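You operate a simulated robot arm through the tools that you are given. There is no shell and no other tool. Be economical: measure what you need, move in short steps, check, and stop when the job is done.

The job below is to be done with a simulated two-armed robot. You get a single attempt, and the scene is never put back.

JOB
Top the oiler up to its Max mark and set it to 4 drops a minute.
Fine: use the oil the plate names: bottle on the dock, hold the fill button, bottle back in its place; leave the other controls. Set down upright: what you pick out.

The check looks at the end state, three seconds after you hand in, the way a careful person would. Anything else that was tipped, shoved, dropped, spilled or broken makes it a failure.

ROBOT AND FRAMES
Two 7-joint arms with fingered hands on one trunk, on a base that drives. Base frame: it is fixed to the floor where the robot stands at the start and does not move with it; the origin is under the middle of the robot, x ahead of it, y to its left, z up. Units: m, rad, N and s.
The left shoulder is at the start at [0.052, 0.173, 1.143], the right one opposite. With the tool pointing down near the work surface each hand reaches from about 0.1 to 0.7 m from the robot's upright axis, wherever it stands, measured 20 degrees to its own side. Places, roughly: air board [0.5, -0.4, 0.8]; air board bagger valve [0.6, -0.7, 1]; air board feed valve [0.6, -0.6, 1]; air board film valve [0.6, -0.8, 1]; air board outfeed valve [0.6, -1, 1]; bagger breaker [0.4, 0.8, 1.3]; bagger hose coupling [0.6, -0.7, 0.8]; belt tension dial [0.3, 2.3, 0.9]; black lamps fuse carrier [0.5, 0.6, 1]; black sensors fuse carrier [0.5, 0.8, 1]; black valves fuse carrier [0.5, 1, 1]; compressor outlet valve [0.2, 2.1, 0.7]; compressor switch [0.2, 2.1, 0.9]; console emergency stop button [0.3, -1.9, 0.9]; console minus key [0.3, -1.6, 0.9]; console plus key [0.3, -1.6, 0.9]. Payload 3.5 kg a hand.
The TCP of each hand is the grasp point between the finger pads, 0.025 m short of the fingertips. In the tool frame z runs along the fingers and y along their closing line. The gripper opens to 0.088 m. The gripper's body begins 0.029 m behind the TCP. The gripper is a hand of 3 fingers: y runs from the thumb to the fingers, the wrist lies at [-0.013, -0.097, -0.162] in the tool frame.
Orientation is told as [roll, pitch, yaw] about the base's x, y, z axes, in that order, counted from this pose: with the fingers straight down and the wrist toward the robot, the tool's x, y and z point along [0, 1, 0], [1, 0, 0] and [0, 0, -1] of the base frame.

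CONTROLS
- The arms move only by the tool apply_moves. It takes "left_targets", "right_targets" or both (then of equal length, played together; a hand with none holds still); each is a list of rows, each a list of 6 numbers: the shift along the base's x, y, z in units of 30 mm (1.0 is 30 mm), then the turn, a rotation vector about the base's x, y, z in units of 4 degrees (1.0 is 4 degrees). In form: [[x, y, z, rx, ry, rz], ...]. A call has 1 to 20 rows; each row shifts and turns the commanded pose from where the row before left it. A call with a number of a shift or a turn outside -1 to 1 is refused whole. A row lasts 0.2 s, in which the tool goes at most 0.05 m and 0.15 rad; a call with a longer step from one row to the next is refused whole. Where a pose cannot be reached the arm comes as near as it can. A force on the tool above 40 N (or 10 N above the force at the start of the call, whichever is more), or a blocked arm, ends the call early, and 0.2 s more pass. In this call time passes only in rows, and 0.2 s behind the last. It gives the time, the measured TCP pose, the force on the tool (base axes), the opening and the grip force at its end, in the units of the frame above (readings bear some noise), with the torque about the TCP (base axes, N m) and any sound that the robot's microphone picked up.
- Cameras (640 x 400 px; columns grow to the right, rows downward): "scene" is now at [0.16, -0.0043, 1.3847]; the picture's right is [-0.06, -1.00, 0.01], its down [-0.46, 0.02, -0.89] and it looks along [0.89, -0.06, -0.46] (base axes); focal length 214 px, centre (320, 200). "left" rides on the left gripper at [-0.058, -0.085, -0.099] in its tool frame; the picture's right is [-0.67, -0.35, 0.66], its down [0.69, -0.63, 0.37] and it looks along [0.29, 0.69, 0.66] (tool axes); focal length 261 px, centre (320, 200). "right" rides on the right gripper at [0.058, -0.085, -0.099] in its tool frame; the picture's right is [-0.67, 0.35, -0.66], its down [-0.69, -0.63, 0.37] and it looks along [-0.28, 0.69, 0.66] (tool axes); focal length 261 px, centre (320, 200). There is no depth. A picture from a camera that has moved, and an enlarged one, comes with that camera's place and axes in the base frame and with its lens.
- grab_frame(camera): a new picture of that camera. The clock stands still meanwhile.
- slide_trunk(by): slides the trunk up (or, below 0, down) by that many m; the arms and the scene camera ride with it, the base frame stays. It gives what a move gives, with no picture.
- steer(legs): drives the robot by 1 to 6 legs, each [ahead, left, turn to the left] in m, m and rad, along the robot's own axes; the way and the turn of a leg run together, so that a leg with both is an arc; at most 1.5 m and 3.142 rad a leg. The arms and the cameras ride along, it lands a little off, and it stops where it bumps. It gives what a move gives.
- curl_fingers(index, middle, thumb_bend, thumb_turn, hand): sets how far each is bent, from 0 (flat) to 100 (curled in); at 30 the hand is open as for a grip, at 70 the pads meet at the TCP. One left out holds its place. A second passes; each finger stops where it meets its share of the squeeze, and holds until it gets a number again. It is the only way to open and close the hand. It gives what a move gives, with no picture; readings hold the bend of each and the force on the fingers (four entries, about 0 where the hand has none), thumb and palm. thumb_turn goes from beside the hand (0) to across from the fingers (100), as for a grip.
- head_to(pan, tilt): turns the head with the scene camera to pan (to the left, within 1.501 rad either way) and tilt (down, from -0.506 to 1.204), counted from straight ahead of the robot. It gives what a move gives.
- close_up(camera, box): a new picture of the part [left, top, right, bottom] of that camera's present view, enlarged. The clock stands still meanwhile.
- close_job(): hands the job in; it is judged then, once.

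Go step by step. Nothing tells you exact positions but the pictures and the camera data: compare them with the known pose of the tool, close in by small moves and look again before you grip or let go. The budget is 120 turns and 92 pictures, counting those below and the enlarged ones. Unless the task says otherwise, let go and move clear before handing in, and close with one line.

The tools are called after "Call:" by a JSON object that holds its "api" and its "payload". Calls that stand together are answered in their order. apply_moves: Moves the arms, as the interface text tells. Its arguments: {"type":"object","properties":{"left_targets":{"type":"array","items":{"type":"array","items":{"type":"number"}}},"right_targets":{"type":"array","items":{"type":"array","items":{"type":"number"}}}},"required":[]} The other tools are called the same way: slide_trunk (by) slides the trunk up or down; curl_fingers (index, middle, thumb_bend, thumb_turn, hand) moves the fingers one by one; steer (legs) drives the base; head_to (pan, tilt) turns the head that bears the scene camera; grab_frame (camera) takes a picture; close_up (camera, box) takes an enlarged picture of a part of a camera's view; close_job () hands the job in.

At the start:

```text
t: 0.0
left_position: [0.3961, -0.0742, 1.31]
left_ee_rot: [0.001, -0.001, 0.001]
left_force: [0.2, 0.4, 0.9]
left_moment: [-0.01, 0.0, -0.01]
left_gripper_width: 0.0876
left_grip_force: 0.1
left_shape: jaw
left_bend: [30.0, 30.0, 30.0, 98.0]
left_finger forces: [0.1, 0.1, 0.1, 0.1, 0.0, 0.1]
right_position: [0.3039, -0.4672, 1.3475]
right_ee_rot: [-0.001, 0.0, -0.001]
right_force: [-0.2, 0.6, -0.2]
right_moment: [0.0, -0.02, 0.01]
right_gripper_width: 0.0876
right_grip_force: 0.1
right_shape: jaw
right_bend: [30.0, 30.0, 30.0, 98.0]
right_finger forces: [0.0, 0.1, 0.1, 0.0, 0.0, 0.0]
trunk travel left (down, up): [-0.225, 0.23]
robot x, y, heading: [0.0, 0.0023, -0.002]
head pan, tilt: [-0.065, 0.337]
```

scene: 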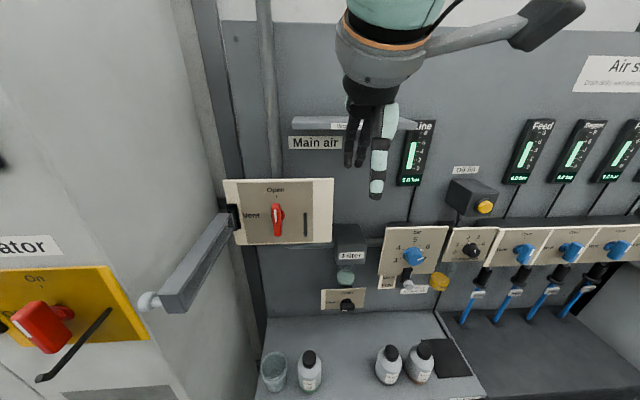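
right: 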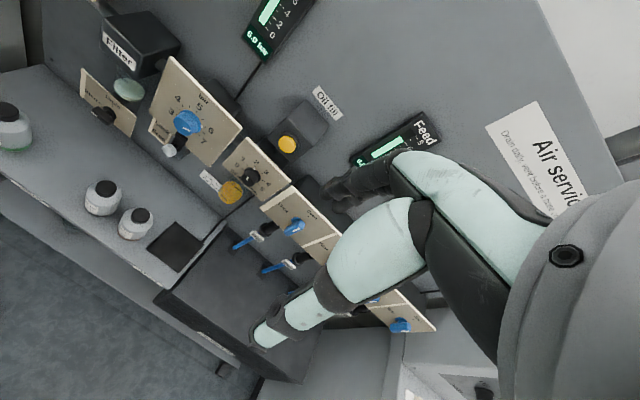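
left: 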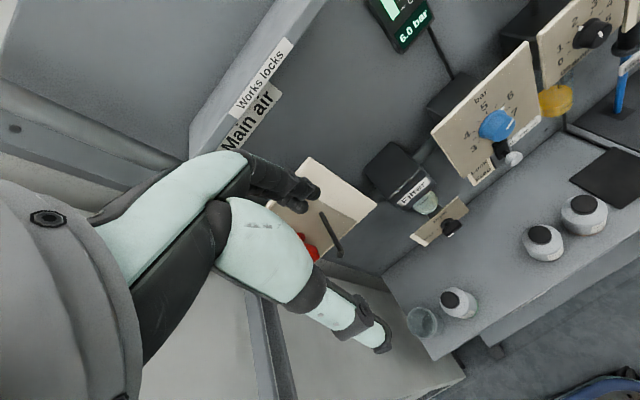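

I see the air board with filter, regulator, oiler and three bottles on the shelf, with a black pad that may be the dock. I'll look closer at the labels.

Call:
{"api": "close_up", "payload": {"camera": "scene", "box": [370, 160, 530, 300]}}

Call:
{"api": "close_up", "payload": {"camera": "scene", "box": [240, 300, 500, 400]}}

Call:
{"api": "close_up", "payload": {"camera": "scene", "box": [520, 20, 640, 120]}}

```text
2.86 times, centred on (450, 230) of scene
camera zoom: at [0.16, -0.0043, 1.3847], right [-0.06, -1.0, 0.01], down [-0.46, 0.02, -0.89], along [0.89, -0.06, -0.46], focal length 613 px, centre (-51, 114)
```

zoom: 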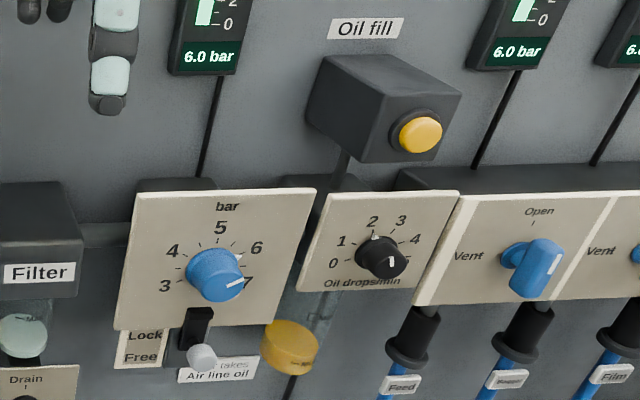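

```text
2.46 times, centred on (370, 350) of scene
camera zoom: at [0.16, -0.0043, 1.3847], right [-0.06, -1.0, 0.01], down [-0.46, 0.02, -0.89], along [0.89, -0.06, -0.46], focal length 528 px, centre (197, -169)
```

zoom: 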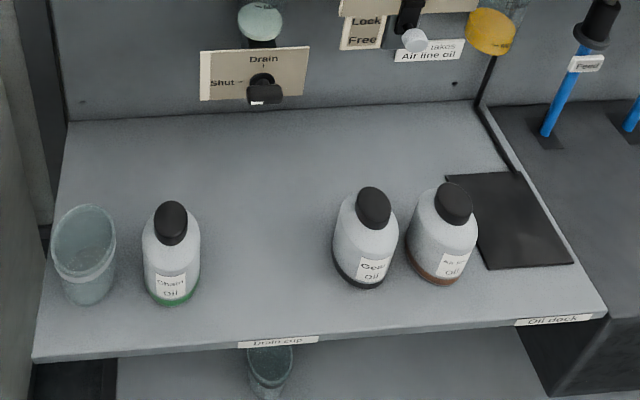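

```text
4.00 times, centred on (580, 70) of scene
camera zoom: at [0.16, -0.0043, 1.3847], right [-0.06, -1.0, 0.01], down [-0.46, 0.02, -0.89], along [0.89, -0.06, -0.46], focal length 858 px, centre (-720, 720)
```

zoom: 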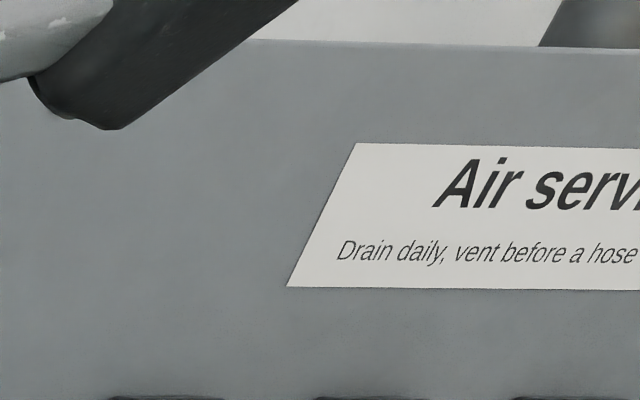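

The dock is the black pad at the shelf's right, and the bottle next to it looks like "Air line Oil". I'll look to the right and down before driving.

Call:
{"api": "head_to", "payload": {"pan": -0.6, "tilt": 0.75}}

Call:
{"api": "grab_frame", "payload": {"camera": "scene"}}

```text
t: 1.0
left_position: [0.3975, -0.073, 1.3093]
left_ee_rot: [0.0, 0.0, 0.001]
left_force: [0.1, -0.1, 0.3]
left_moment: [0.02, 0.02, -0.02]
left_gripper_width: 0.0875
left_grip_force: 0.0
left_shape: jaw
left_bend: [30.0, 30.0, 30.0, 98.0]
left_finger forces: [0.0, 0.0, 0.0, 0.1, 0.0, 0.0]
right_position: [0.304, -0.4677, 1.3471]
right_ee_rot: [0.0, 0.0, 0.001]
right_force: [0.9, 0.2, 0.7]
right_moment: [0.01, 0.01, -0.02]
right_gripper_width: 0.0875
right_grip_force: 0.0
right_shape: jaw
right_bend: [30.0, 30.0, 30.0, 98.0]
right_finger forces: [0.0, 0.0, 0.0, 0.0, 0.1, 0.1]
trunk travel left (down, up): [-0.225, 0.23]
robot x, y, heading: [0.0023, -0.0018, -0.001]
head pan, tilt: [-0.6, 0.75]
```

```text
85 pictures are left
camera scene: at [0.1305, -0.0451, 1.3516], right [-0.56, -0.83, 0.08], down [-0.66, 0.38, -0.65], along [0.5, -0.41, -0.76], focal length 214 px, centre (320, 200)
```

scene: 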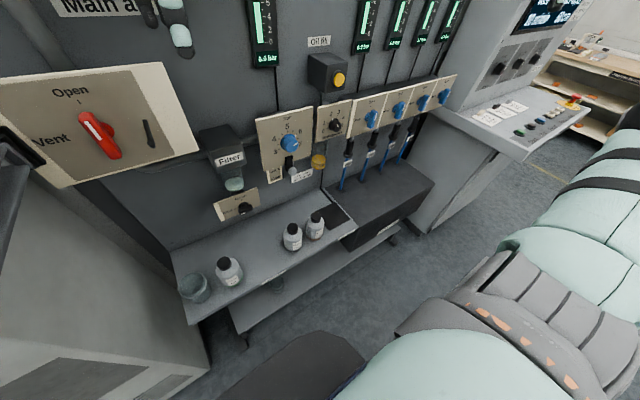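

There's free floor to the right, so I'll strafe 0.22 m and pull the left hand aside.

Call:
{"api": "steer", "payload": {"legs": [[0, -0.22, 0]]}}

Call:
{"api": "apply_moves", "payload": {"left_targets": [[-0.5, 1, 0, 0, 0, 0], [-0.5, 1, 0, 0, 0, 0], [-0.5, 1, 0, 0, 0, 0], [-0.5, 1, 0, 0, 0, 0], [-0.5, 1, 0, 0, 0, 0], [-0.5, 1, 0, 0, 0, 0], [0, 1, 0, 0, 0, 0], [0, 1, 0, 0, 0, 0], [0, 1, 0, 0, 0, 0]]}}

Call:
{"api": "head_to", "payload": {"pan": -0.2, "tilt": 0.75}}

Call:
{"api": "grab_frame", "payload": {"camera": "scene"}}

```text
t: 2.6
left_position: [0.3972, -0.2929, 1.3106]
left_ee_rot: [-0.002, 0.001, 0.002]
left_force: [-0.1, 0.6, 0.6]
left_moment: [0.01, 0.0, -0.02]
left_gripper_width: 0.0877
left_grip_force: 0.1
left_shape: jaw
left_bend: [30.0, 30.0, 30.0, 98.0]
left_finger forces: [0.0, 0.1, 0.0, 0.1, 0.0, 0.0]
right_position: [0.3027, -0.6851, 1.3486]
right_ee_rot: [-0.001, 0.001, 0.001]
right_force: [-0.2, -0.1, 0.0]
right_moment: [0.01, -0.01, -0.01]
right_gripper_width: 0.0874
right_grip_force: 0.1
right_shape: jaw
right_bend: [30.0, 30.0, 30.0, 98.0]
right_finger forces: [0.1, 0.1, 0.1, 0.1, 0.0, 0.0]
trunk travel left (down, up): [-0.225, 0.23]
robot x, y, heading: [0.002, -0.2167, -0.001]
head pan, tilt: [-0.6, 0.75]
```

```text
t: 4.6
left_position: [0.3088, -0.0212, 1.3108]
left_ee_rot: [-0.002, -0.001, 0.003]
left_force: [-0.2, -0.3, 0.5]
left_moment: [0.0, -0.02, 0.03]
left_gripper_width: 0.0878
left_grip_force: 0.1
left_shape: jaw
left_bend: [30.0, 30.0, 30.0, 98.0]
left_finger forces: [0.1, 0.0, 0.0, 0.0, 0.1, 0.1]
right_position: [0.3041, -0.686, 1.3486]
right_ee_rot: [-0.003, 0.0, 0.003]
right_force: [0.1, 1.0, 1.4]
right_moment: [-0.05, -0.02, 0.01]
right_gripper_width: 0.0874
right_grip_force: 0.0
right_shape: jaw
right_bend: [30.0, 30.0, 30.0, 98.0]
right_finger forces: [0.0, 0.1, 0.1, 0.0, 0.0, 0.0]
trunk travel left (down, up): [-0.225, 0.23]
robot x, y, heading: [0.001, -0.2212, -0.001]
head pan, tilt: [-0.6, 0.75]
```

```text
t: 5.5
left_position: [0.3078, -0.0235, 1.3115]
left_ee_rot: [0.001, 0.001, -0.001]
left_force: [0.3, -0.1, 0.0]
left_moment: [0.0, -0.01, 0.04]
left_gripper_width: 0.0875
left_grip_force: 0.0
left_shape: jaw
left_bend: [30.0, 30.0, 30.0, 98.0]
left_finger forces: [0.0, 0.0, 0.0, 0.0, 0.1, 0.0]
right_position: [0.3039, -0.6873, 1.3475]
right_ee_rot: [0.0, -0.002, 0.002]
right_force: [-0.3, -0.5, 0.1]
right_moment: [-0.02, 0.01, -0.02]
right_gripper_width: 0.0876
right_grip_force: 0.0
right_shape: jaw
right_bend: [30.0, 30.0, 30.0, 98.0]
right_finger forces: [0.0, 0.1, 0.0, 0.1, 0.0, 0.0]
trunk travel left (down, up): [-0.225, 0.23]
robot x, y, heading: [-0.0057, -0.2179, -0.001]
head pan, tilt: [-0.201, 0.75]
```

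```text
84 pictures are left
camera scene: at [0.1432, -0.2346, 1.3497], right [-0.2, -0.98, 0.03], down [-0.76, 0.14, -0.63], along [0.61, -0.15, -0.78], focal length 214 px, centre (320, 200)
```

scene: 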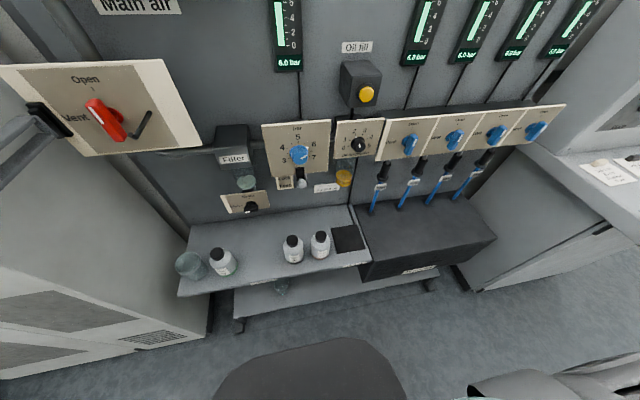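

Call:
{"api": "close_up", "payload": {"camera": "scene", "box": [270, 120, 390, 195]}}

Call:
{"api": "close_up", "payload": {"camera": "scene", "box": [265, 210, 385, 285]}}

```text
5.33 times, centred on (330, 158) of scene
camera zoom: at [0.1432, -0.2346, 1.3497], right [-0.2, -0.98, 0.03], down [-0.76, 0.14, -0.63], along [0.61, -0.15, -0.78], focal length 1144 px, centre (267, 427)
```

zoom: 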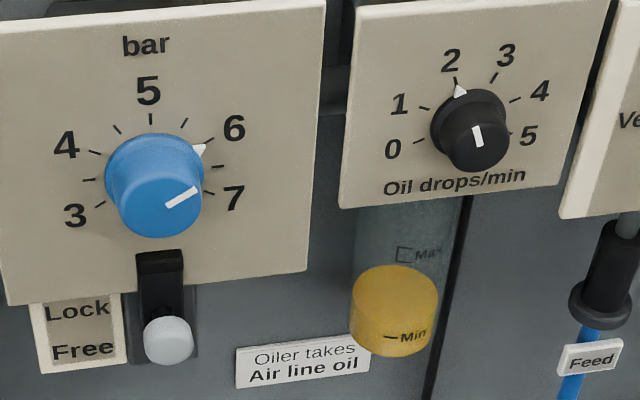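

```text
5.33 times, centred on (325, 248) of scene
camera zoom: at [0.1432, -0.2346, 1.3497], right [-0.2, -0.98, 0.03], down [-0.76, 0.14, -0.63], along [0.61, -0.15, -0.78], focal length 1144 px, centre (293, -53)
```

zoom: 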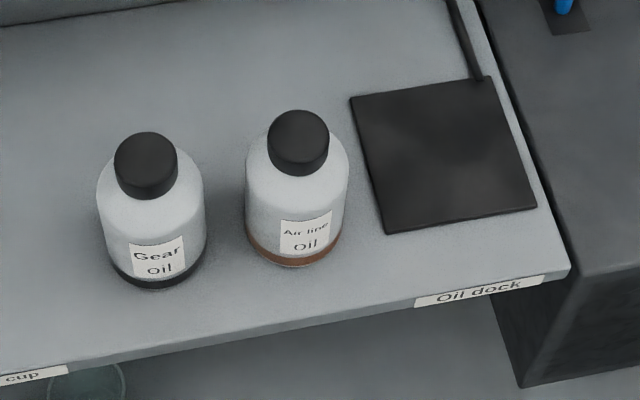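

The plate says Air line oil, which is the brown-banded bottle at about (0.493, -0.329), cap top z≈0.72. The dock is at about (0.52, -0.447), the drops knob (now at 2) at (0.59, -0.449, 0.99) and the button at (0.60, -0.443, 1.128). I'll bring the right hand over the bottle.

Call:
{"api": "apply_moves", "payload": {"right_targets": [[0.27, 1, -0.4, 0, 0, 0], [0.27, 1, -0.4, 0, 0, 0], [0.27, 1, -0.4, 0, 0, 0], [0.27, 1, -0.4, 0, 0, 0], [0.27, 1, -0.4, 0, 0, 0], [0.27, 1, -0.4, 0, 0, 0], [0.27, 1, -0.4, 0, 0, 0], [0.27, 1, -0.4, 0, 0, 0], [0.27, 1, -0.4, 0, 0, 0], [0.27, 1, -0.4, 0, 0, 0], [0.27, 1, -0.4, 0, 0, 0], [0.27, 0.9, -0.4, 0, 0, 0], [0, 0, -1, 0, 0, 0], [0, 0, -1, 0, 0, 0], [0, 0, -1, 0, 0, 0], [0, 0, -1, 0, 0, 0], [0, 0, -1, 0, 0, 0], [0, 0, -1, 0, 0, 0], [0, 0, -1, 0, 0, 0], [0, 0, -1, 0, 0, 0]]}}

Call:
{"api": "grab_frame", "payload": {"camera": "right"}}

Call:
{"api": "grab_frame", "payload": {"camera": "scene"}}

```text
t: 9.7
left_position: [0.308, -0.0233, 1.311]
left_ee_rot: [0.001, -0.002, 0.002]
left_force: [-0.3, 0.1, -0.1]
left_moment: [0.0, 0.02, 0.02]
left_gripper_width: 0.0878
left_grip_force: 0.1
left_shape: jaw
left_bend: [30.0, 30.0, 30.0, 98.0]
left_finger forces: [0.0, 0.0, 0.1, 0.0, 0.0, 0.1]
right_position: [0.3804, -0.5342, 1.0802]
right_ee_rot: [0.0, 0.0, 0.006]
right_force: [-0.1, 0.5, 0.0]
right_moment: [0.0, 0.02, -0.02]
right_gripper_width: 0.0876
right_grip_force: 0.0
right_shape: jaw
right_bend: [30.0, 30.0, 30.0, 98.0]
right_finger forces: [0.0, 0.0, 0.0, 0.1, 0.0, 0.0]
right hand out of reach, approached as far as the arm can: row 4, 8, 9, 10, 11, 12, 13, 14, 15, 16, 17, 18, 19, 20
trunk travel left (down, up): [-0.225, 0.23]
robot x, y, heading: [0.0012, -0.2225, 0.003]
head pan, tilt: [-0.201, 0.75]
```

```text
81 pictures are left
camera right: at [0.2973, -0.4766, 1.1799], right [0.35, -0.67, 0.65], down [-0.63, -0.69, -0.37], along [0.7, -0.28, -0.66], focal length 261 px, centre (320, 200)
```

right: 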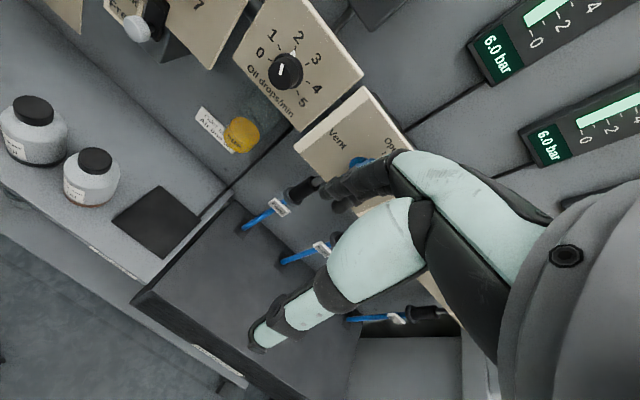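

```text
80 pictures are left
camera scene: at [0.1429, -0.2349, 1.3498], right [-0.2, -0.98, 0.03], down [-0.76, 0.14, -0.63], along [0.61, -0.14, -0.78], focal length 214 px, centre (320, 200)
```

scene: 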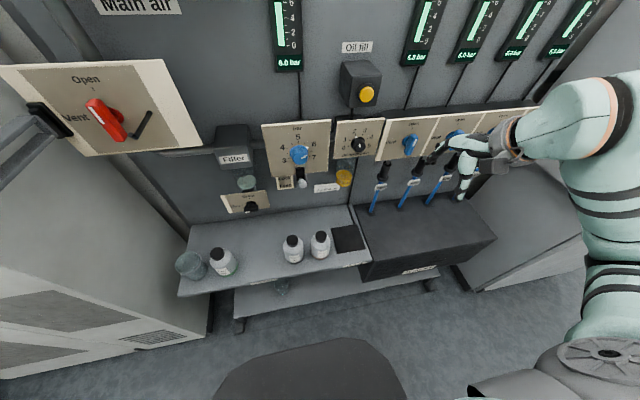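

The arm stalled short on the path; I'll try lowering first, then moving left.

Call:
{"api": "apply_moves", "payload": {"right_targets": [[0, 0, -1, 0, 0, 0], [0, 0, -1, 0, 0, 0], [0, 0, -1, 0, 0, 0], [0, 0, -1, 0, 0, 0], [0, 0, -1, 0, 0, 0], [0, 1, -0.4, 0, 0, 0], [0, 1, 0, 0, 0, 0], [0, 1, 0, 0, 0, 0]]}}

```text
t: 11.5
left_position: [0.3082, -0.0233, 1.3117]
left_ee_rot: [0.0, 0.001, 0.0]
left_force: [0.7, 2.1, 0.0]
left_moment: [-0.02, -0.01, 0.0]
left_gripper_width: 0.0878
left_grip_force: 0.1
left_shape: jaw
left_bend: [30.0, 30.0, 30.0, 98.0]
left_finger forces: [0.0, 0.0, 0.0, 0.1, 0.0, 0.0]
right_position: [0.3609, -0.5784, 0.9566]
right_ee_rot: [0.002, -0.001, 0.006]
right_force: [-0.3, 0.1, -0.5]
right_moment: [0.03, 0.0, -0.01]
right_gripper_width: 0.0878
right_grip_force: 0.0
right_shape: jaw
right_bend: [30.0, 30.0, 30.0, 98.0]
right_finger forces: [0.0, 0.0, 0.0, 0.0, 0.0, 0.1]
right hand out of reach, approached as far as the arm can: row 1, 2, 3, 4, 5, 6, 7, 8
trunk travel left (down, up): [-0.225, 0.23]
robot x, y, heading: [-0.0023, -0.2188, -0.0]
head pan, tilt: [-0.201, 0.75]
```

The wrist is too close to the shoulder; I'll go forward, then down and left.

Call:
{"api": "apply_moves", "payload": {"right_targets": [[1, 0, 0, 0, 0, 0], [1, 0, 0, 0, 0, 0], [0.3, 0, -1, 0, 0, 0], [0, 0, -1, 0, 0, 0], [0, 0, -1, 0, 0, 0], [0, 0.5, -0.5, 0, 0, 0], [0, 1, 0, 0, 0, 0], [0, 1, 0, 0, 0, 0], [0, 1, 0, 0, 0, 0], [0, 1, 0, 0, 0, 0]]}}

```text
t: 13.7
left_position: [0.3084, -0.0227, 1.3113]
left_ee_rot: [-0.001, 0.001, 0.0]
left_force: [-0.2, 0.4, 0.2]
left_moment: [-0.01, 0.01, 0.0]
left_gripper_width: 0.0875
left_grip_force: 0.1
left_shape: jaw
left_bend: [30.0, 30.0, 30.0, 98.0]
left_finger forces: [0.0, 0.1, 0.1, 0.0, 0.0, 0.0]
right_position: [0.4275, -0.6063, 0.8746]
right_ee_rot: [0.004, -0.001, 0.008]
right_force: [-0.3, -0.3, 0.2]
right_moment: [0.01, 0.01, 0.02]
right_gripper_width: 0.0876
right_grip_force: 0.1
right_shape: jaw
right_bend: [30.0, 30.0, 30.0, 98.0]
right_finger forces: [0.0, 0.0, 0.1, 0.1, 0.0, 0.0]
right hand out of reach, approached as far as the arm can: row 1, 2, 3, 4, 5, 6, 7, 8, 9, 10
trunk travel left (down, up): [-0.225, 0.23]
robot x, y, heading: [-0.0017, -0.2199, -0.001]
head pan, tilt: [-0.201, 0.75]
```

Still constrained leftward; I'll yaw the hand so that the wrist comes from the right, and try again.

Call:
{"api": "apply_moves", "payload": {"right_targets": [[0, 0, 0, 0, 0, 1], [0, 0, 0, 0, 0, 1], [0, 0, 0, 0, 0, 1], [0, 0, 0, 0, 0, 1], [0, 0, 0, 0, 0, 1], [0, 0, 0, 0, 0, 1], [0, 0, 0, 0, 0, 1], [0, 0, 0, 0, 0, 1], [0, 1, 0, 0, 0, 0], [0, 1, 0, 0, 0, 0], [0, 1, 0, 0, 0, 0]]}}

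```text
t: 16.1
left_position: [0.3101, -0.022, 1.3103]
left_ee_rot: [-0.001, 0.0, 0.0]
left_force: [0.3, -0.9, 0.0]
left_moment: [0.02, 0.03, 0.0]
left_gripper_width: 0.0875
left_grip_force: 0.1
left_shape: jaw
left_bend: [30.0, 30.0, 30.0, 98.0]
left_finger forces: [0.0, 0.0, 0.0, 0.0, 0.0, 0.1]
right_position: [0.4278, -0.5152, 0.8721]
right_ee_rot: [0.001, 0.0, 0.561]
right_force: [-0.1, 0.1, -0.9]
right_moment: [-0.01, 0.03, 0.03]
right_gripper_width: 0.0876
right_grip_force: 0.1
right_shape: jaw
right_bend: [30.0, 30.0, 30.0, 98.0]
right_finger forces: [0.0, 0.1, 0.0, 0.1, 0.0, 0.1]
trunk travel left (down, up): [-0.225, 0.23]
robot x, y, heading: [0.0025, -0.2157, -0.002]
head pan, tilt: [-0.201, 0.75]
```

Yawing helps. Continuing over the bottle.

Call:
{"api": "apply_moves", "payload": {"right_targets": [[0.2, 1, 0, 0, 0, 0.5], [0.2, 1, 0, 0, 0, 0.5], [0.2, 1, 0, 0, 0, 0.5], [0.2, 1, 0, 0, 0, 0.5], [0.2, 1, 0, 0, 0, 0.5], [0.2, 0.5, 0, 0, 0, 0.5]]}}

Call:
{"api": "grab_frame", "payload": {"camera": "right"}}

Call:
{"api": "grab_frame", "payload": {"camera": "scene"}}

```text
t: 17.5
left_position: [0.3081, -0.023, 1.3101]
left_ee_rot: [0.001, 0.0, 0.0]
left_force: [-0.4, -0.6, 0.3]
left_moment: [-0.01, -0.01, 0.0]
left_gripper_width: 0.0876
left_grip_force: 0.1
left_shape: jaw
left_bend: [30.0, 30.0, 30.0, 98.0]
left_finger forces: [0.0, 0.0, 0.0, 0.0, 0.1, 0.0]
right_position: [0.4633, -0.351, 0.8721]
right_ee_rot: [0.0, 0.0, 0.768]
right_force: [0.8, 0.8, 0.6]
right_moment: [-0.03, -0.01, -0.02]
right_gripper_width: 0.0876
right_grip_force: 0.1
right_shape: jaw
right_bend: [30.0, 30.0, 30.0, 98.0]
right_finger forces: [0.0, 0.0, 0.0, 0.1, 0.0, 0.1]
trunk travel left (down, up): [-0.225, 0.23]
robot x, y, heading: [-0.0005, -0.2187, 0.001]
head pan, tilt: [-0.201, 0.75]
```

```text
79 pictures are left
camera right: at [0.3644, -0.3691, 0.973], right [0.72, -0.24, 0.66], down [0.02, -0.93, -0.37], along [0.7, 0.28, -0.66], focal length 261 px, centre (320, 200)
```

right: 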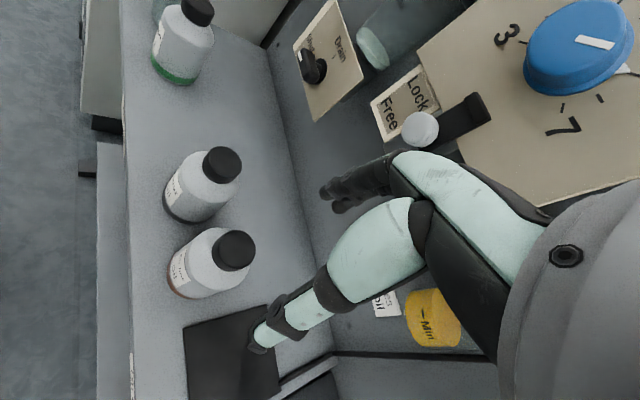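

```text
78 pictures are left
camera scene: at [0.1434, -0.234, 1.3497], right [-0.2, -0.98, 0.03], down [-0.76, 0.14, -0.63], along [0.61, -0.15, -0.78], focal length 214 px, centre (320, 200)
```

scene: 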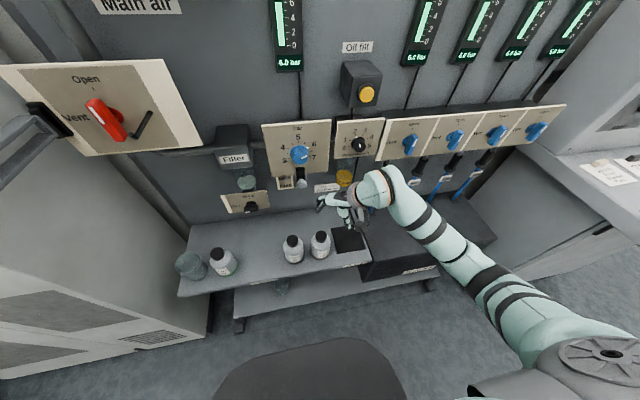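

The cap is at about (0.485, -0.326, 0.73). I'll move over it and look again.

Call:
{"api": "apply_moves", "payload": {"right_targets": [[0.4, 0.4, -0.9, 0, 0, 0], [0.4, 0.4, -0.9, 0, 0, 0]]}}

Call:
{"api": "grab_frame", "payload": {"camera": "right"}}

Call:
{"api": "close_up", "payload": {"camera": "scene", "box": [265, 175, 385, 285]}}

```text
t: 18.1
left_position: [0.3097, -0.0213, 1.3105]
left_ee_rot: [0.001, 0.0, 0.001]
left_force: [-0.1, 0.5, -0.5]
left_moment: [-0.01, -0.01, -0.03]
left_gripper_width: 0.0875
left_grip_force: 0.0
left_shape: jaw
left_bend: [30.0, 30.0, 30.0, 98.0]
left_finger forces: [0.0, 0.1, 0.0, 0.0, 0.0, 0.1]
right_position: [0.4876, -0.3274, 0.8187]
right_ee_rot: [0.002, -0.001, 0.768]
right_force: [0.5, 0.2, 0.7]
right_moment: [0.02, -0.01, 0.03]
right_gripper_width: 0.0877
right_grip_force: 0.0
right_shape: jaw
right_bend: [30.0, 30.0, 30.0, 98.0]
right_finger forces: [0.0, 0.1, 0.0, 0.0, 0.1, 0.0]
trunk travel left (down, up): [-0.225, 0.23]
robot x, y, heading: [-0.0001, -0.2152, 0.002]
head pan, tilt: [-0.201, 0.75]
```

```text
77 pictures are left
camera right: at [0.3883, -0.3454, 0.9186], right [0.72, -0.24, 0.66], down [0.02, -0.93, -0.37], along [0.7, 0.28, -0.66], focal length 261 px, centre (320, 200)
```

right: 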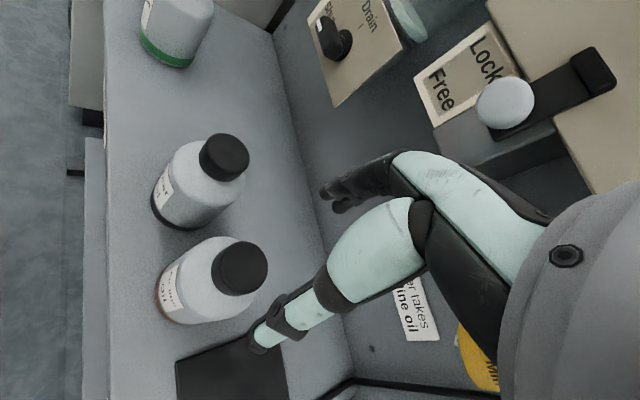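

```text
3.64 times, centred on (325, 230) of scene
camera zoom: at [0.1437, -0.2339, 1.3497], right [-0.2, -0.98, 0.03], down [-0.76, 0.14, -0.63], along [0.61, -0.15, -0.78], focal length 780 px, centre (302, 91)
```

zoom: 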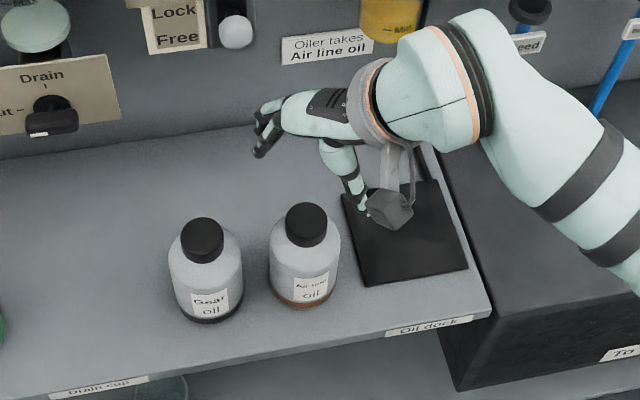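

The cap refines to (0.490, -0.325, 0.724). Lowering so that the fingers straddle the cap, then checking.

Call:
{"api": "apply_moves", "payload": {"right_targets": [[0.1, 0.07, -1, 0, 0, 0], [0, 0, -1, 0, 0, 0], [0, 0, -0.8, 0, 0, 0]]}}

Call:
{"api": "grab_frame", "payload": {"camera": "right"}}

Call:
{"api": "close_up", "payload": {"camera": "scene", "box": [265, 195, 385, 270]}}

```text
t: 18.9
left_position: [0.3084, -0.023, 1.3115]
left_ee_rot: [-0.001, 0.001, 0.002]
left_force: [0.8, 0.4, -0.3]
left_moment: [0.0, 0.01, 0.01]
left_gripper_width: 0.0874
left_grip_force: 0.1
left_shape: jaw
left_bend: [30.0, 30.0, 30.0, 98.0]
left_finger forces: [0.0, 0.1, 0.1, 0.1, 0.0, 0.0]
right_position: [0.4897, -0.3243, 0.7362]
right_ee_rot: [0.0, 0.001, 0.77]
right_force: [-0.1, -0.5, -0.6]
right_moment: [0.01, 0.0, 0.0]
right_gripper_width: 0.0876
right_grip_force: 0.1
right_shape: jaw
right_bend: [30.0, 30.0, 30.0, 98.0]
right_finger forces: [0.0, 0.0, 0.0, 0.0, 0.0, 0.1]
trunk travel left (down, up): [-0.225, 0.23]
robot x, y, heading: [0.0011, -0.2242, 0.004]
head pan, tilt: [-0.201, 0.75]
```

```text
75 pictures are left
camera right: at [0.391, -0.342, 0.8355], right [0.72, -0.24, 0.66], down [0.03, -0.93, -0.37], along [0.7, 0.28, -0.66], focal length 261 px, centre (320, 200)
```

right: 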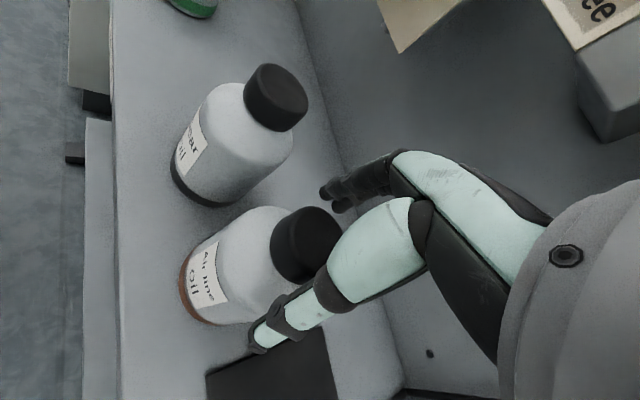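

```text
5.33 times, centred on (325, 232) of scene
camera zoom: at [0.1432, -0.2342, 1.3498], right [-0.2, -0.98, 0.03], down [-0.76, 0.14, -0.63], along [0.61, -0.15, -0.78], focal length 1144 px, centre (293, 27)
```

zoom: 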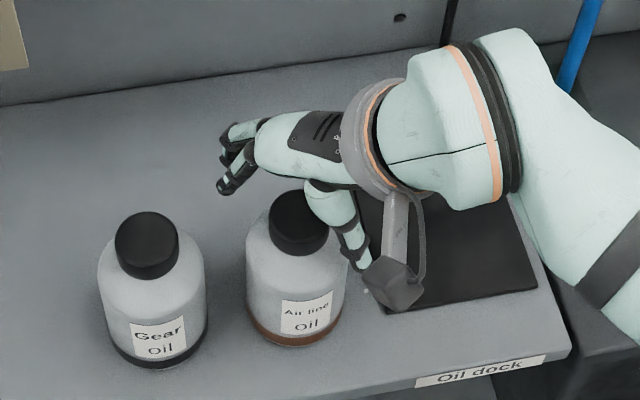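

The TCP is on the cap axis. Lowering 18 mm and closing gently.

Call:
{"api": "apply_moves", "payload": {"right_targets": [[0, 0, -0.6, 0, 0, 0]]}}

Call:
{"api": "curl_fingers", "payload": {"hand": "right", "index": 48, "middle": 48, "thumb_bend": 48}}

Call:
{"api": "grab_frame", "payload": {"camera": "right"}}

```text
t: 19.3
left_position: [0.3085, -0.0228, 1.3104]
left_ee_rot: [0.0, 0.0, -0.001]
left_force: [-0.4, -0.5, 0.1]
left_moment: [0.0, 0.01, -0.03]
left_gripper_width: 0.0874
left_grip_force: 0.2
left_shape: jaw
left_bend: [30.0, 30.0, 30.0, 98.0]
left_finger forces: [0.1, 0.1, 0.0, 0.0, 0.1, 0.1]
right_position: [0.4899, -0.3239, 0.7177]
right_ee_rot: [0.001, 0.001, 0.77]
right_force: [-0.4, -1.1, 0.6]
right_moment: [-0.05, 0.02, -0.02]
right_gripper_width: 0.0882
right_grip_force: 0.0
right_shape: jaw
right_bend: [30.0, 30.0, 30.0, 98.0]
right_finger forces: [0.1, 0.0, 0.0, 0.0, 0.7, 0.0]
trunk travel left (down, up): [-0.225, 0.23]
robot x, y, heading: [-0.002, -0.2164, -0.006]
head pan, tilt: [-0.201, 0.75]
```

```text
t: 20.3
left_position: [0.3076, -0.0235, 1.3107]
left_ee_rot: [0.0, 0.0, 0.001]
left_force: [-0.1, 0.2, -0.2]
left_moment: [0.02, -0.02, 0.02]
left_gripper_width: 0.0878
left_grip_force: 0.1
left_shape: jaw
left_bend: [30.0, 30.0, 30.0, 98.0]
left_finger forces: [0.1, 0.0, 0.0, 0.1, 0.0, 0.0]
right_position: [0.491, -0.3253, 0.7173]
right_ee_rot: [0.001, 0.001, 0.771]
right_force: [1.1, -0.9, 4.3]
right_moment: [-0.05, 0.04, 0.01]
right_gripper_width: 0.0627
right_grip_force: 7.8
right_shape: fingers
right_bend: [41.0, 47.0, 42.0, 98.0]
right_finger forces: [6.3, 0.9, 0.1, 0.0, 8.2, 0.0]
trunk travel left (down, up): [-0.225, 0.23]
robot x, y, heading: [0.0037, -0.2248, -0.003]
head pan, tilt: [-0.201, 0.75]
```

```text
73 pictures are left
camera right: at [0.3909, -0.3427, 0.8178], right [0.72, -0.24, 0.66], down [0.02, -0.93, -0.37], along [0.7, 0.28, -0.66], focal length 261 px, centre (320, 200)
```

right: 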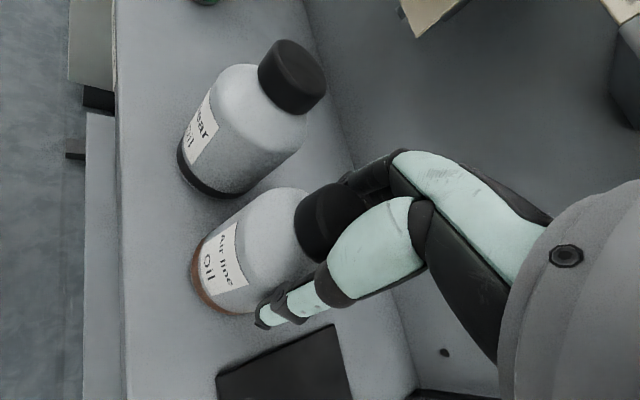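

The tips met the bottle's shoulder (width 0.063), so I'm too low. I'll open, rise 14 mm and close again.

Call:
{"api": "curl_fingers", "payload": {"hand": "right", "index": 30, "middle": 30, "thumb_bend": 30}}

Call:
{"api": "apply_moves", "payload": {"right_targets": [[0, 0, 0.45, 0, 0, 0]]}}

Call:
{"api": "curl_fingers", "payload": {"hand": "right", "index": 50, "middle": 50, "thumb_bend": 50}}

Call:
{"api": "grab_frame", "payload": {"camera": "right"}}

```text
t: 21.3
left_position: [0.3079, -0.022, 1.3117]
left_ee_rot: [0.0, -0.001, 0.0]
left_force: [0.3, 0.9, 0.5]
left_moment: [0.02, 0.01, 0.04]
left_gripper_width: 0.0878
left_grip_force: 0.0
left_shape: jaw
left_bend: [30.0, 30.0, 30.0, 98.0]
left_finger forces: [0.1, 0.1, 0.0, 0.0, 0.1, 0.0]
right_position: [0.4901, -0.3246, 0.717]
right_ee_rot: [0.002, 0.001, 0.768]
right_force: [0.0, -0.3, 0.9]
right_moment: [-0.01, 0.04, 0.02]
right_gripper_width: 0.0843
right_grip_force: 0.1
right_shape: fingers
right_bend: [30.0, 30.0, 30.0, 98.0]
right_finger forces: [0.1, 0.1, 0.0, 0.1, 0.1, 0.0]
trunk travel left (down, up): [-0.225, 0.23]
robot x, y, heading: [-0.0001, -0.2212, -0.001]
head pan, tilt: [-0.201, 0.75]
```

```text
t: 21.7
left_position: [0.3079, -0.0238, 1.3126]
left_ee_rot: [0.001, 0.001, 0.0]
left_force: [-0.7, 0.0, -0.1]
left_moment: [-0.01, 0.01, 0.02]
left_gripper_width: 0.0874
left_grip_force: 0.0
left_shape: jaw
left_bend: [30.0, 30.0, 30.0, 98.0]
left_finger forces: [0.0, 0.0, 0.0, 0.0, 0.0, 0.0]
right_position: [0.489, -0.3251, 0.7307]
right_ee_rot: [-0.001, 0.0, 0.769]
right_force: [0.2, -0.8, 0.1]
right_moment: [0.01, -0.01, 0.03]
right_gripper_width: 0.0843
right_grip_force: 0.0
right_shape: fingers
right_bend: [30.0, 30.0, 30.0, 98.0]
right_finger forces: [0.0, 0.0, 0.1, 0.0, 0.1, 0.1]
trunk travel left (down, up): [-0.225, 0.23]
robot x, y, heading: [-0.0021, -0.2187, 0.003]
head pan, tilt: [-0.201, 0.75]
```

```text
t: 22.7
left_position: [0.3073, -0.0226, 1.3117]
left_ee_rot: [0.001, 0.001, 0.0]
left_force: [0.3, -0.7, -0.3]
left_moment: [-0.02, 0.02, -0.03]
left_gripper_width: 0.0876
left_grip_force: 0.1
left_shape: jaw
left_bend: [30.0, 30.0, 30.0, 98.0]
left_finger forces: [0.0, 0.0, 0.0, 0.0, 0.1, 0.0]
right_position: [0.4904, -0.3256, 0.7313]
right_ee_rot: [0.001, 0.0, 0.771]
right_force: [1.3, -0.1, 1.1]
right_moment: [0.02, -0.04, 0.0]
right_gripper_width: 0.0582
right_grip_force: 5.8
right_shape: fingers
right_bend: [43.0, 48.0, 43.0, 97.0]
right_finger forces: [4.7, 1.8, 0.1, 0.0, 5.9, 0.1]
trunk travel left (down, up): [-0.225, 0.23]
robot x, y, heading: [0.0021, -0.217, -0.0]
head pan, tilt: [-0.201, 0.75]
```

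```text
72 pictures are left
camera right: at [0.3909, -0.3428, 0.8313], right [0.72, -0.24, 0.66], down [0.02, -0.93, -0.37], along [0.7, 0.28, -0.66], focal length 261 px, centre (320, 200)
```

right: 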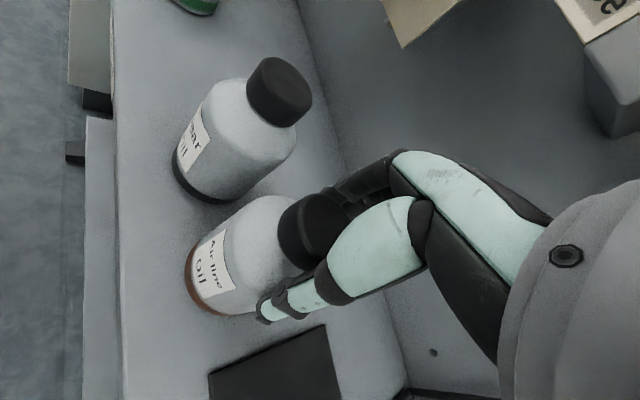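

Call:
{"api": "close_up", "payload": {"camera": "scene", "box": [290, 205, 370, 265]}}

Call:
{"api": "close_up", "payload": {"camera": "right", "box": [180, 130, 440, 330]}}

```text
6.67 times, centred on (330, 235) of scene
camera zoom: at [0.1433, -0.2342, 1.3498], right [-0.2, -0.98, 0.03], down [-0.76, 0.14, -0.63], along [0.61, -0.15, -0.78], focal length 1430 px, centre (253, -33)
```

zoom: 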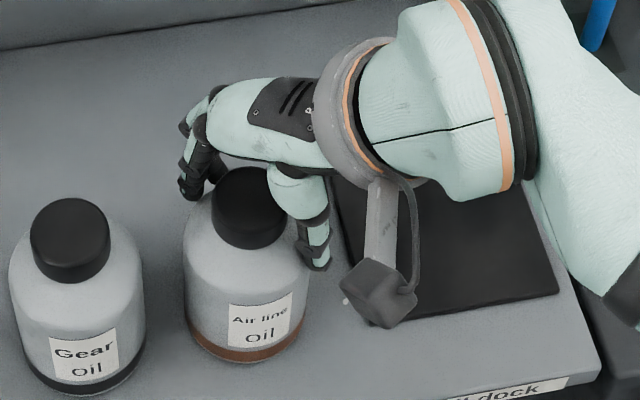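

```text
2.00 times, centred on (310, 230) of right
camera zoom: at [0.3909, -0.3428, 0.8313], right [0.72, -0.24, 0.66], down [0.02, -0.93, -0.37], along [0.7, 0.28, -0.66], focal length 521 px, centre (340, 140)
```

zoom: 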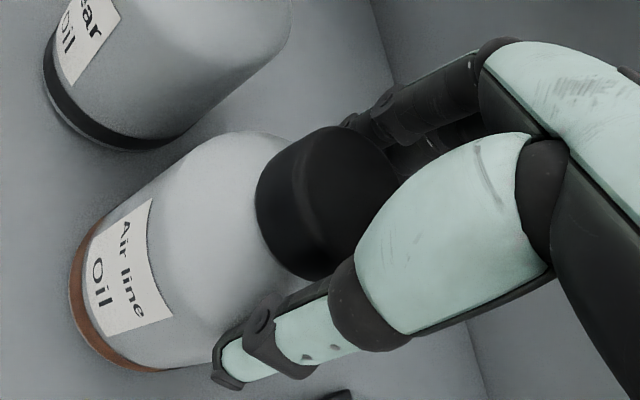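

The thumb tip rests on the shoulder still; the tips hang lower than I assumed. I'll reopen, rise another 13 mm and close on the cap.

Call:
{"api": "curl_fingers", "payload": {"hand": "right", "index": 32, "middle": 32, "thumb_bend": 32}}

Call:
{"api": "apply_moves", "payload": {"right_targets": [[0, 0.1, 0.43, 0, 0, 0]]}}

Call:
{"api": "curl_fingers", "payload": {"hand": "right", "index": 58, "middle": 58, "thumb_bend": 58}}

Call:
{"api": "close_up", "payload": {"camera": "right", "box": [180, 130, 440, 330]}}

```text
t: 23.7
left_position: [0.3083, -0.0232, 1.3108]
left_ee_rot: [0.001, 0.001, -0.001]
left_force: [0.0, -0.1, -0.1]
left_moment: [0.02, -0.01, 0.02]
left_gripper_width: 0.0874
left_grip_force: 0.0
left_shape: jaw
left_bend: [30.0, 30.0, 30.0, 98.0]
left_finger forces: [0.0, 0.0, 0.0, 0.1, 0.1, 0.1]
right_position: [0.4887, -0.3247, 0.7306]
right_ee_rot: [-0.001, 0.0, 0.77]
right_force: [0.4, -0.2, -0.7]
right_moment: [0.01, 0.01, -0.02]
right_gripper_width: 0.0802
right_grip_force: 0.1
right_shape: fingers
right_bend: [32.0, 32.0, 32.0, 97.0]
right_finger forces: [0.0, 0.0, 0.0, 0.0, 0.0, 0.0]
trunk travel left (down, up): [-0.225, 0.23]
robot x, y, heading: [-0.0019, -0.2226, -0.004]
head pan, tilt: [-0.201, 0.75]
```

```text
t: 24.1
left_position: [0.3077, -0.0238, 1.3111]
left_ee_rot: [0.001, 0.001, 0.001]
left_force: [-0.4, -0.8, -0.3]
left_moment: [0.02, -0.03, -0.01]
left_gripper_width: 0.0873
left_grip_force: 0.0
left_shape: jaw
left_bend: [30.0, 30.0, 30.0, 98.0]
left_finger forces: [0.1, 0.0, 0.0, 0.1, 0.0, 0.0]
right_position: [0.4891, -0.3213, 0.7435]
right_ee_rot: [0.0, 0.0, 0.766]
right_force: [0.2, 0.3, 0.0]
right_moment: [-0.01, -0.02, 0.01]
right_gripper_width: 0.0802
right_grip_force: 0.1
right_shape: fingers
right_bend: [32.0, 32.0, 32.0, 97.0]
right_finger forces: [0.0, 0.0, 0.0, 0.0, 0.0, 0.0]
trunk travel left (down, up): [-0.225, 0.23]
robot x, y, heading: [0.0011, -0.2215, 0.002]
head pan, tilt: [-0.201, 0.75]
```

```text
t: 25.1
left_position: [0.3086, -0.0232, 1.3107]
left_ee_rot: [0.001, 0.0, 0.002]
left_force: [0.2, 0.5, 0.3]
left_moment: [-0.01, -0.02, -0.01]
left_gripper_width: 0.0876
left_grip_force: 0.1
left_shape: jaw
left_bend: [30.0, 30.0, 30.0, 98.0]
left_finger forces: [0.0, 0.0, 0.0, 0.0, 0.0, 0.0]
right_position: [0.4899, -0.3221, 0.7425]
right_ee_rot: [0.001, -0.001, 0.77]
right_force: [-0.5, -0.7, 0.6]
right_moment: [0.01, -0.01, 0.02]
right_gripper_width: 0.0318
right_grip_force: 2.0
right_shape: fingers
right_bend: [55.0, 57.0, 54.0, 97.0]
right_finger forces: [1.4, 0.0, 0.0, 0.1, 1.8, 0.0]
trunk travel left (down, up): [-0.225, 0.23]
robot x, y, heading: [-0.0042, -0.2192, -0.002]
head pan, tilt: [-0.201, 0.75]
```

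```text
2.00 times, centred on (310, 230) of right
camera zoom: at [0.3907, -0.3401, 0.8438], right [0.72, -0.24, 0.66], down [0.02, -0.93, -0.37], along [0.7, 0.28, -0.66], focal length 521 px, centre (340, 140)
```

zoom: 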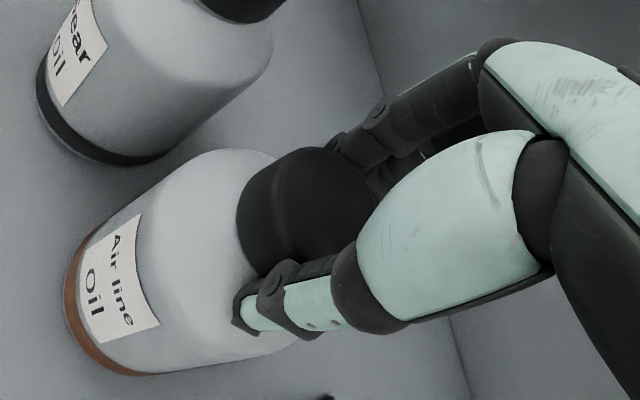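

Now the fingers are on the cap. I'll tighten and do a small test lift.

Call:
{"api": "curl_fingers", "payload": {"hand": "right", "index": 80, "middle": 80, "thumb_bend": 80}}

Call:
{"api": "apply_moves", "payload": {"right_targets": [[0, 0, 0.4, 0, 0, 0], [0, 0, 0.4, 0, 0, 0]]}}

Call:
{"api": "grab_frame", "payload": {"camera": "right"}}

Call:
{"api": "close_up", "payload": {"camera": "scene", "box": [265, 195, 385, 270]}}

```text
t: 26.1
left_position: [0.3084, -0.0223, 1.3115]
left_ee_rot: [0.001, 0.0, 0.0]
left_force: [0.5, -0.3, -1.0]
left_moment: [-0.01, 0.01, -0.01]
left_gripper_width: 0.0875
left_grip_force: 0.1
left_shape: jaw
left_bend: [30.0, 30.0, 30.0, 98.0]
left_finger forces: [0.0, 0.0, 0.0, 0.0, 0.0, 0.0]
right_position: [0.4902, -0.3231, 0.7421]
right_ee_rot: [-0.002, -0.001, 0.77]
right_force: [-0.2, -0.3, 0.2]
right_moment: [-0.02, 0.01, 0.0]
right_gripper_width: 0.0288
right_grip_force: 22.1
right_shape: fingers
right_bend: [71.0, 76.0, 56.0, 93.0]
right_finger forces: [10.7, 14.4, 0.1, 0.0, 19.4, 0.0]
trunk travel left (down, up): [-0.225, 0.23]
robot x, y, heading: [0.0037, -0.217, -0.002]
head pan, tilt: [-0.201, 0.75]
```

```text
t: 26.7
left_position: [0.3084, -0.0222, 1.3117]
left_ee_rot: [-0.001, 0.0, -0.001]
left_force: [0.4, -0.1, 0.5]
left_moment: [-0.02, -0.01, -0.02]
left_gripper_width: 0.0877
left_grip_force: 0.1
left_shape: jaw
left_bend: [30.0, 30.0, 30.0, 98.0]
left_finger forces: [0.0, 0.1, 0.0, 0.0, 0.0, 0.1]
right_position: [0.4909, -0.3231, 0.7671]
right_ee_rot: [-0.001, 0.0, 0.771]
right_force: [0.7, -0.7, -2.4]
right_moment: [-0.01, -0.02, -0.03]
right_gripper_width: 0.0291
right_grip_force: 22.0
right_shape: fingers
right_bend: [71.0, 77.0, 56.0, 93.0]
right_finger forces: [10.8, 14.1, 0.1, 0.1, 19.3, 0.0]
trunk travel left (down, up): [-0.225, 0.23]
robot x, y, heading: [-0.0001, -0.2197, 0.003]
head pan, tilt: [-0.201, 0.75]
```

```text
68 pictures are left
camera right: at [0.3908, -0.3401, 0.8677], right [0.72, -0.24, 0.66], down [0.02, -0.93, -0.37], along [0.7, 0.28, -0.66], focal length 261 px, centre (320, 200)
```

right: 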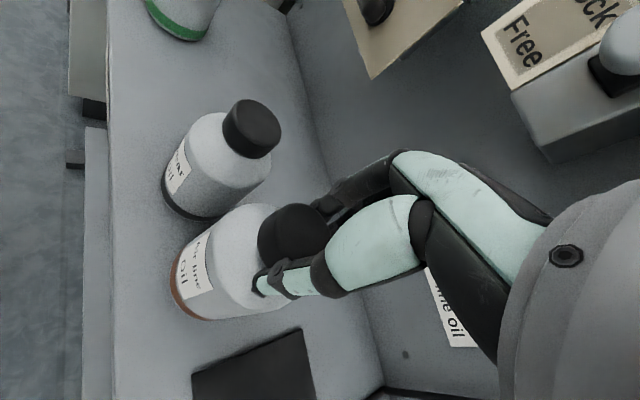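

```text
5.33 times, centred on (325, 232) of scene
camera zoom: at [0.1435, -0.2343, 1.3497], right [-0.2, -0.98, 0.03], down [-0.76, 0.14, -0.63], along [0.61, -0.15, -0.78], focal length 1144 px, centre (293, 27)
```

zoom: 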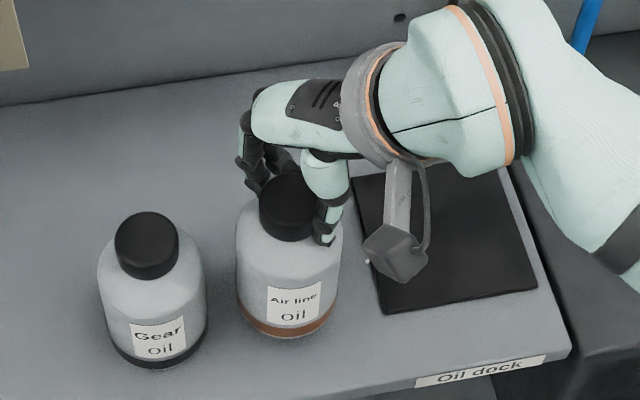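

The bottle is in the hand (2.4 N). I'll lift a bit more and carry it to the dock centre at (0.519, -0.444).

Call:
{"api": "apply_moves", "payload": {"right_targets": [[0, 0, 0.5, 0, 0, 0], [0, 0, 0.5, 0, 0, 0], [0.1, -0.5, 0, 0, 0, 0], [0.15, -0.6, 0, 0, 0, 0], [0.15, -0.6, 0, 0, 0, 0], [0.15, -0.6, 0, 0, 0, 0], [0.15, -0.6, 0, 0, 0, 0], [0.15, -0.6, 0, 0, 0, 0], [0.1, -0.5, 0, 0, 0, 0]]}}

Call:
{"api": "grab_frame", "payload": {"camera": "right"}}

Call:
{"api": "close_up", "payload": {"camera": "scene", "box": [285, 175, 405, 285]}}

```text
t: 28.7
left_position: [0.3094, -0.0228, 1.311]
left_ee_rot: [-0.001, 0.001, -0.002]
left_force: [-0.1, -0.5, -0.2]
left_moment: [-0.01, 0.03, 0.02]
left_gripper_width: 0.0877
left_grip_force: 0.0
left_shape: jaw
left_bend: [30.0, 30.0, 30.0, 98.0]
left_finger forces: [0.0, 0.0, 0.0, 0.0, 0.0, 0.0]
right_position: [0.5176, -0.4441, 0.7969]
right_ee_rot: [0.0, 0.001, 0.772]
right_force: [-0.5, -0.7, -2.7]
right_moment: [-0.05, -0.05, 0.0]
right_gripper_width: 0.0289
right_grip_force: 20.8
right_shape: fingers
right_bend: [71.0, 77.0, 56.0, 93.0]
right_finger forces: [10.5, 13.0, 0.0, 0.2, 18.5, 0.0]
trunk travel left (down, up): [-0.225, 0.23]
robot x, y, heading: [-0.0015, -0.2187, 0.001]
head pan, tilt: [-0.201, 0.75]
```

```text
66 pictures are left
camera right: at [0.4192, -0.4605, 0.8972], right [0.72, -0.24, 0.66], down [0.02, -0.93, -0.37], along [0.7, 0.28, -0.66], focal length 261 px, centre (320, 200)
```

right: 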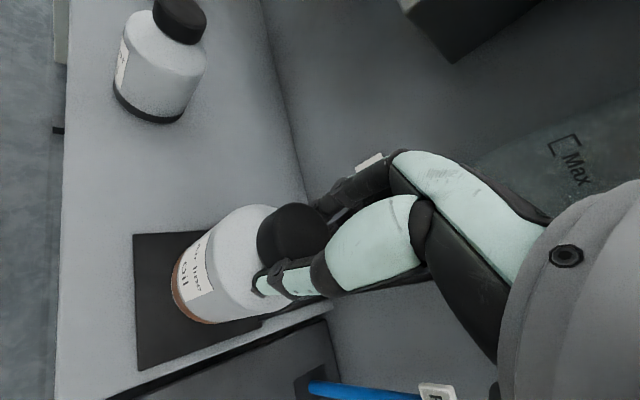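

```text
3.64 times, centred on (345, 230) of scene
camera zoom: at [0.1435, -0.2347, 1.3497], right [-0.2, -0.98, 0.03], down [-0.76, 0.14, -0.63], along [0.61, -0.15, -0.78], focal length 780 px, centre (229, 91)
```

zoom: 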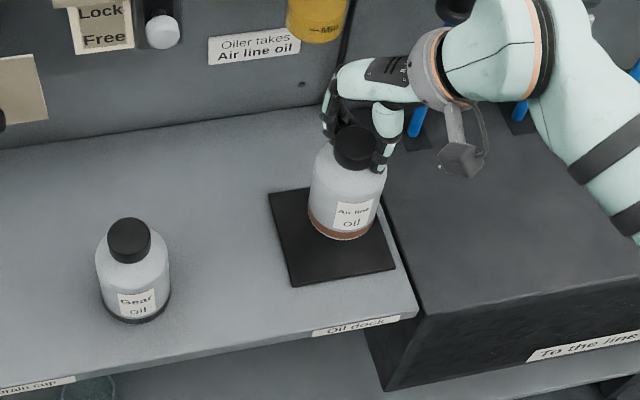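

The bottle is over the pad's centre. Lowering gently.

Call:
{"api": "apply_moves", "payload": {"right_targets": [[0, -0.1, -0.5, 0, 0, 0], [0, 0, -0.5, 0, 0, 0], [0, 0, -0.4, 0, 0, 0], [0, 0, -0.2, 0, 0, 0]]}}

Call:
{"api": "grab_frame", "payload": {"camera": "right"}}

```text
t: 29.7
left_position: [0.3089, -0.0221, 1.3108]
left_ee_rot: [-0.001, 0.001, 0.0]
left_force: [-0.2, 0.9, 0.5]
left_moment: [0.02, 0.02, 0.01]
left_gripper_width: 0.0879
left_grip_force: 0.0
left_shape: jaw
left_bend: [30.0, 30.0, 30.0, 98.0]
left_finger forces: [0.1, 0.0, 0.0, 0.0, 0.0, 0.1]
right_position: [0.5195, -0.4446, 0.7502]
right_ee_rot: [0.0, 0.0, 0.77]
right_force: [-0.3, -1.2, -0.3]
right_moment: [0.0, 0.0, 0.02]
right_gripper_width: 0.0287
right_grip_force: 21.8
right_shape: fingers
right_bend: [71.0, 77.0, 56.0, 93.0]
right_finger forces: [10.5, 12.8, 0.0, 0.0, 18.5, 0.1]
trunk travel left (down, up): [-0.225, 0.23]
robot x, y, heading: [0.0014, -0.218, 0.002]
head pan, tilt: [-0.201, 0.75]
```

```text
64 pictures are left
camera right: at [0.4196, -0.4625, 0.8496], right [0.72, -0.24, 0.66], down [0.02, -0.93, -0.37], along [0.7, 0.28, -0.66], focal length 261 px, centre (320, 200)
```

right: 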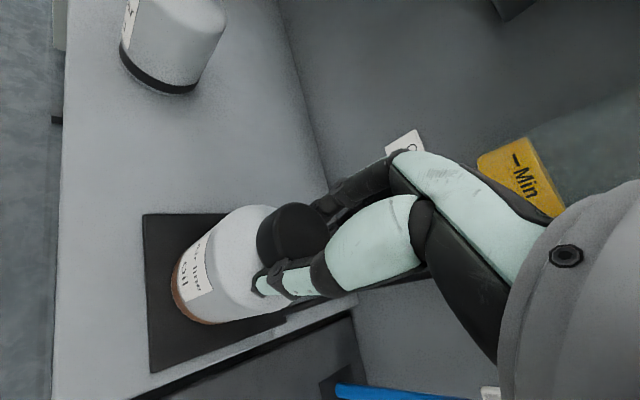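

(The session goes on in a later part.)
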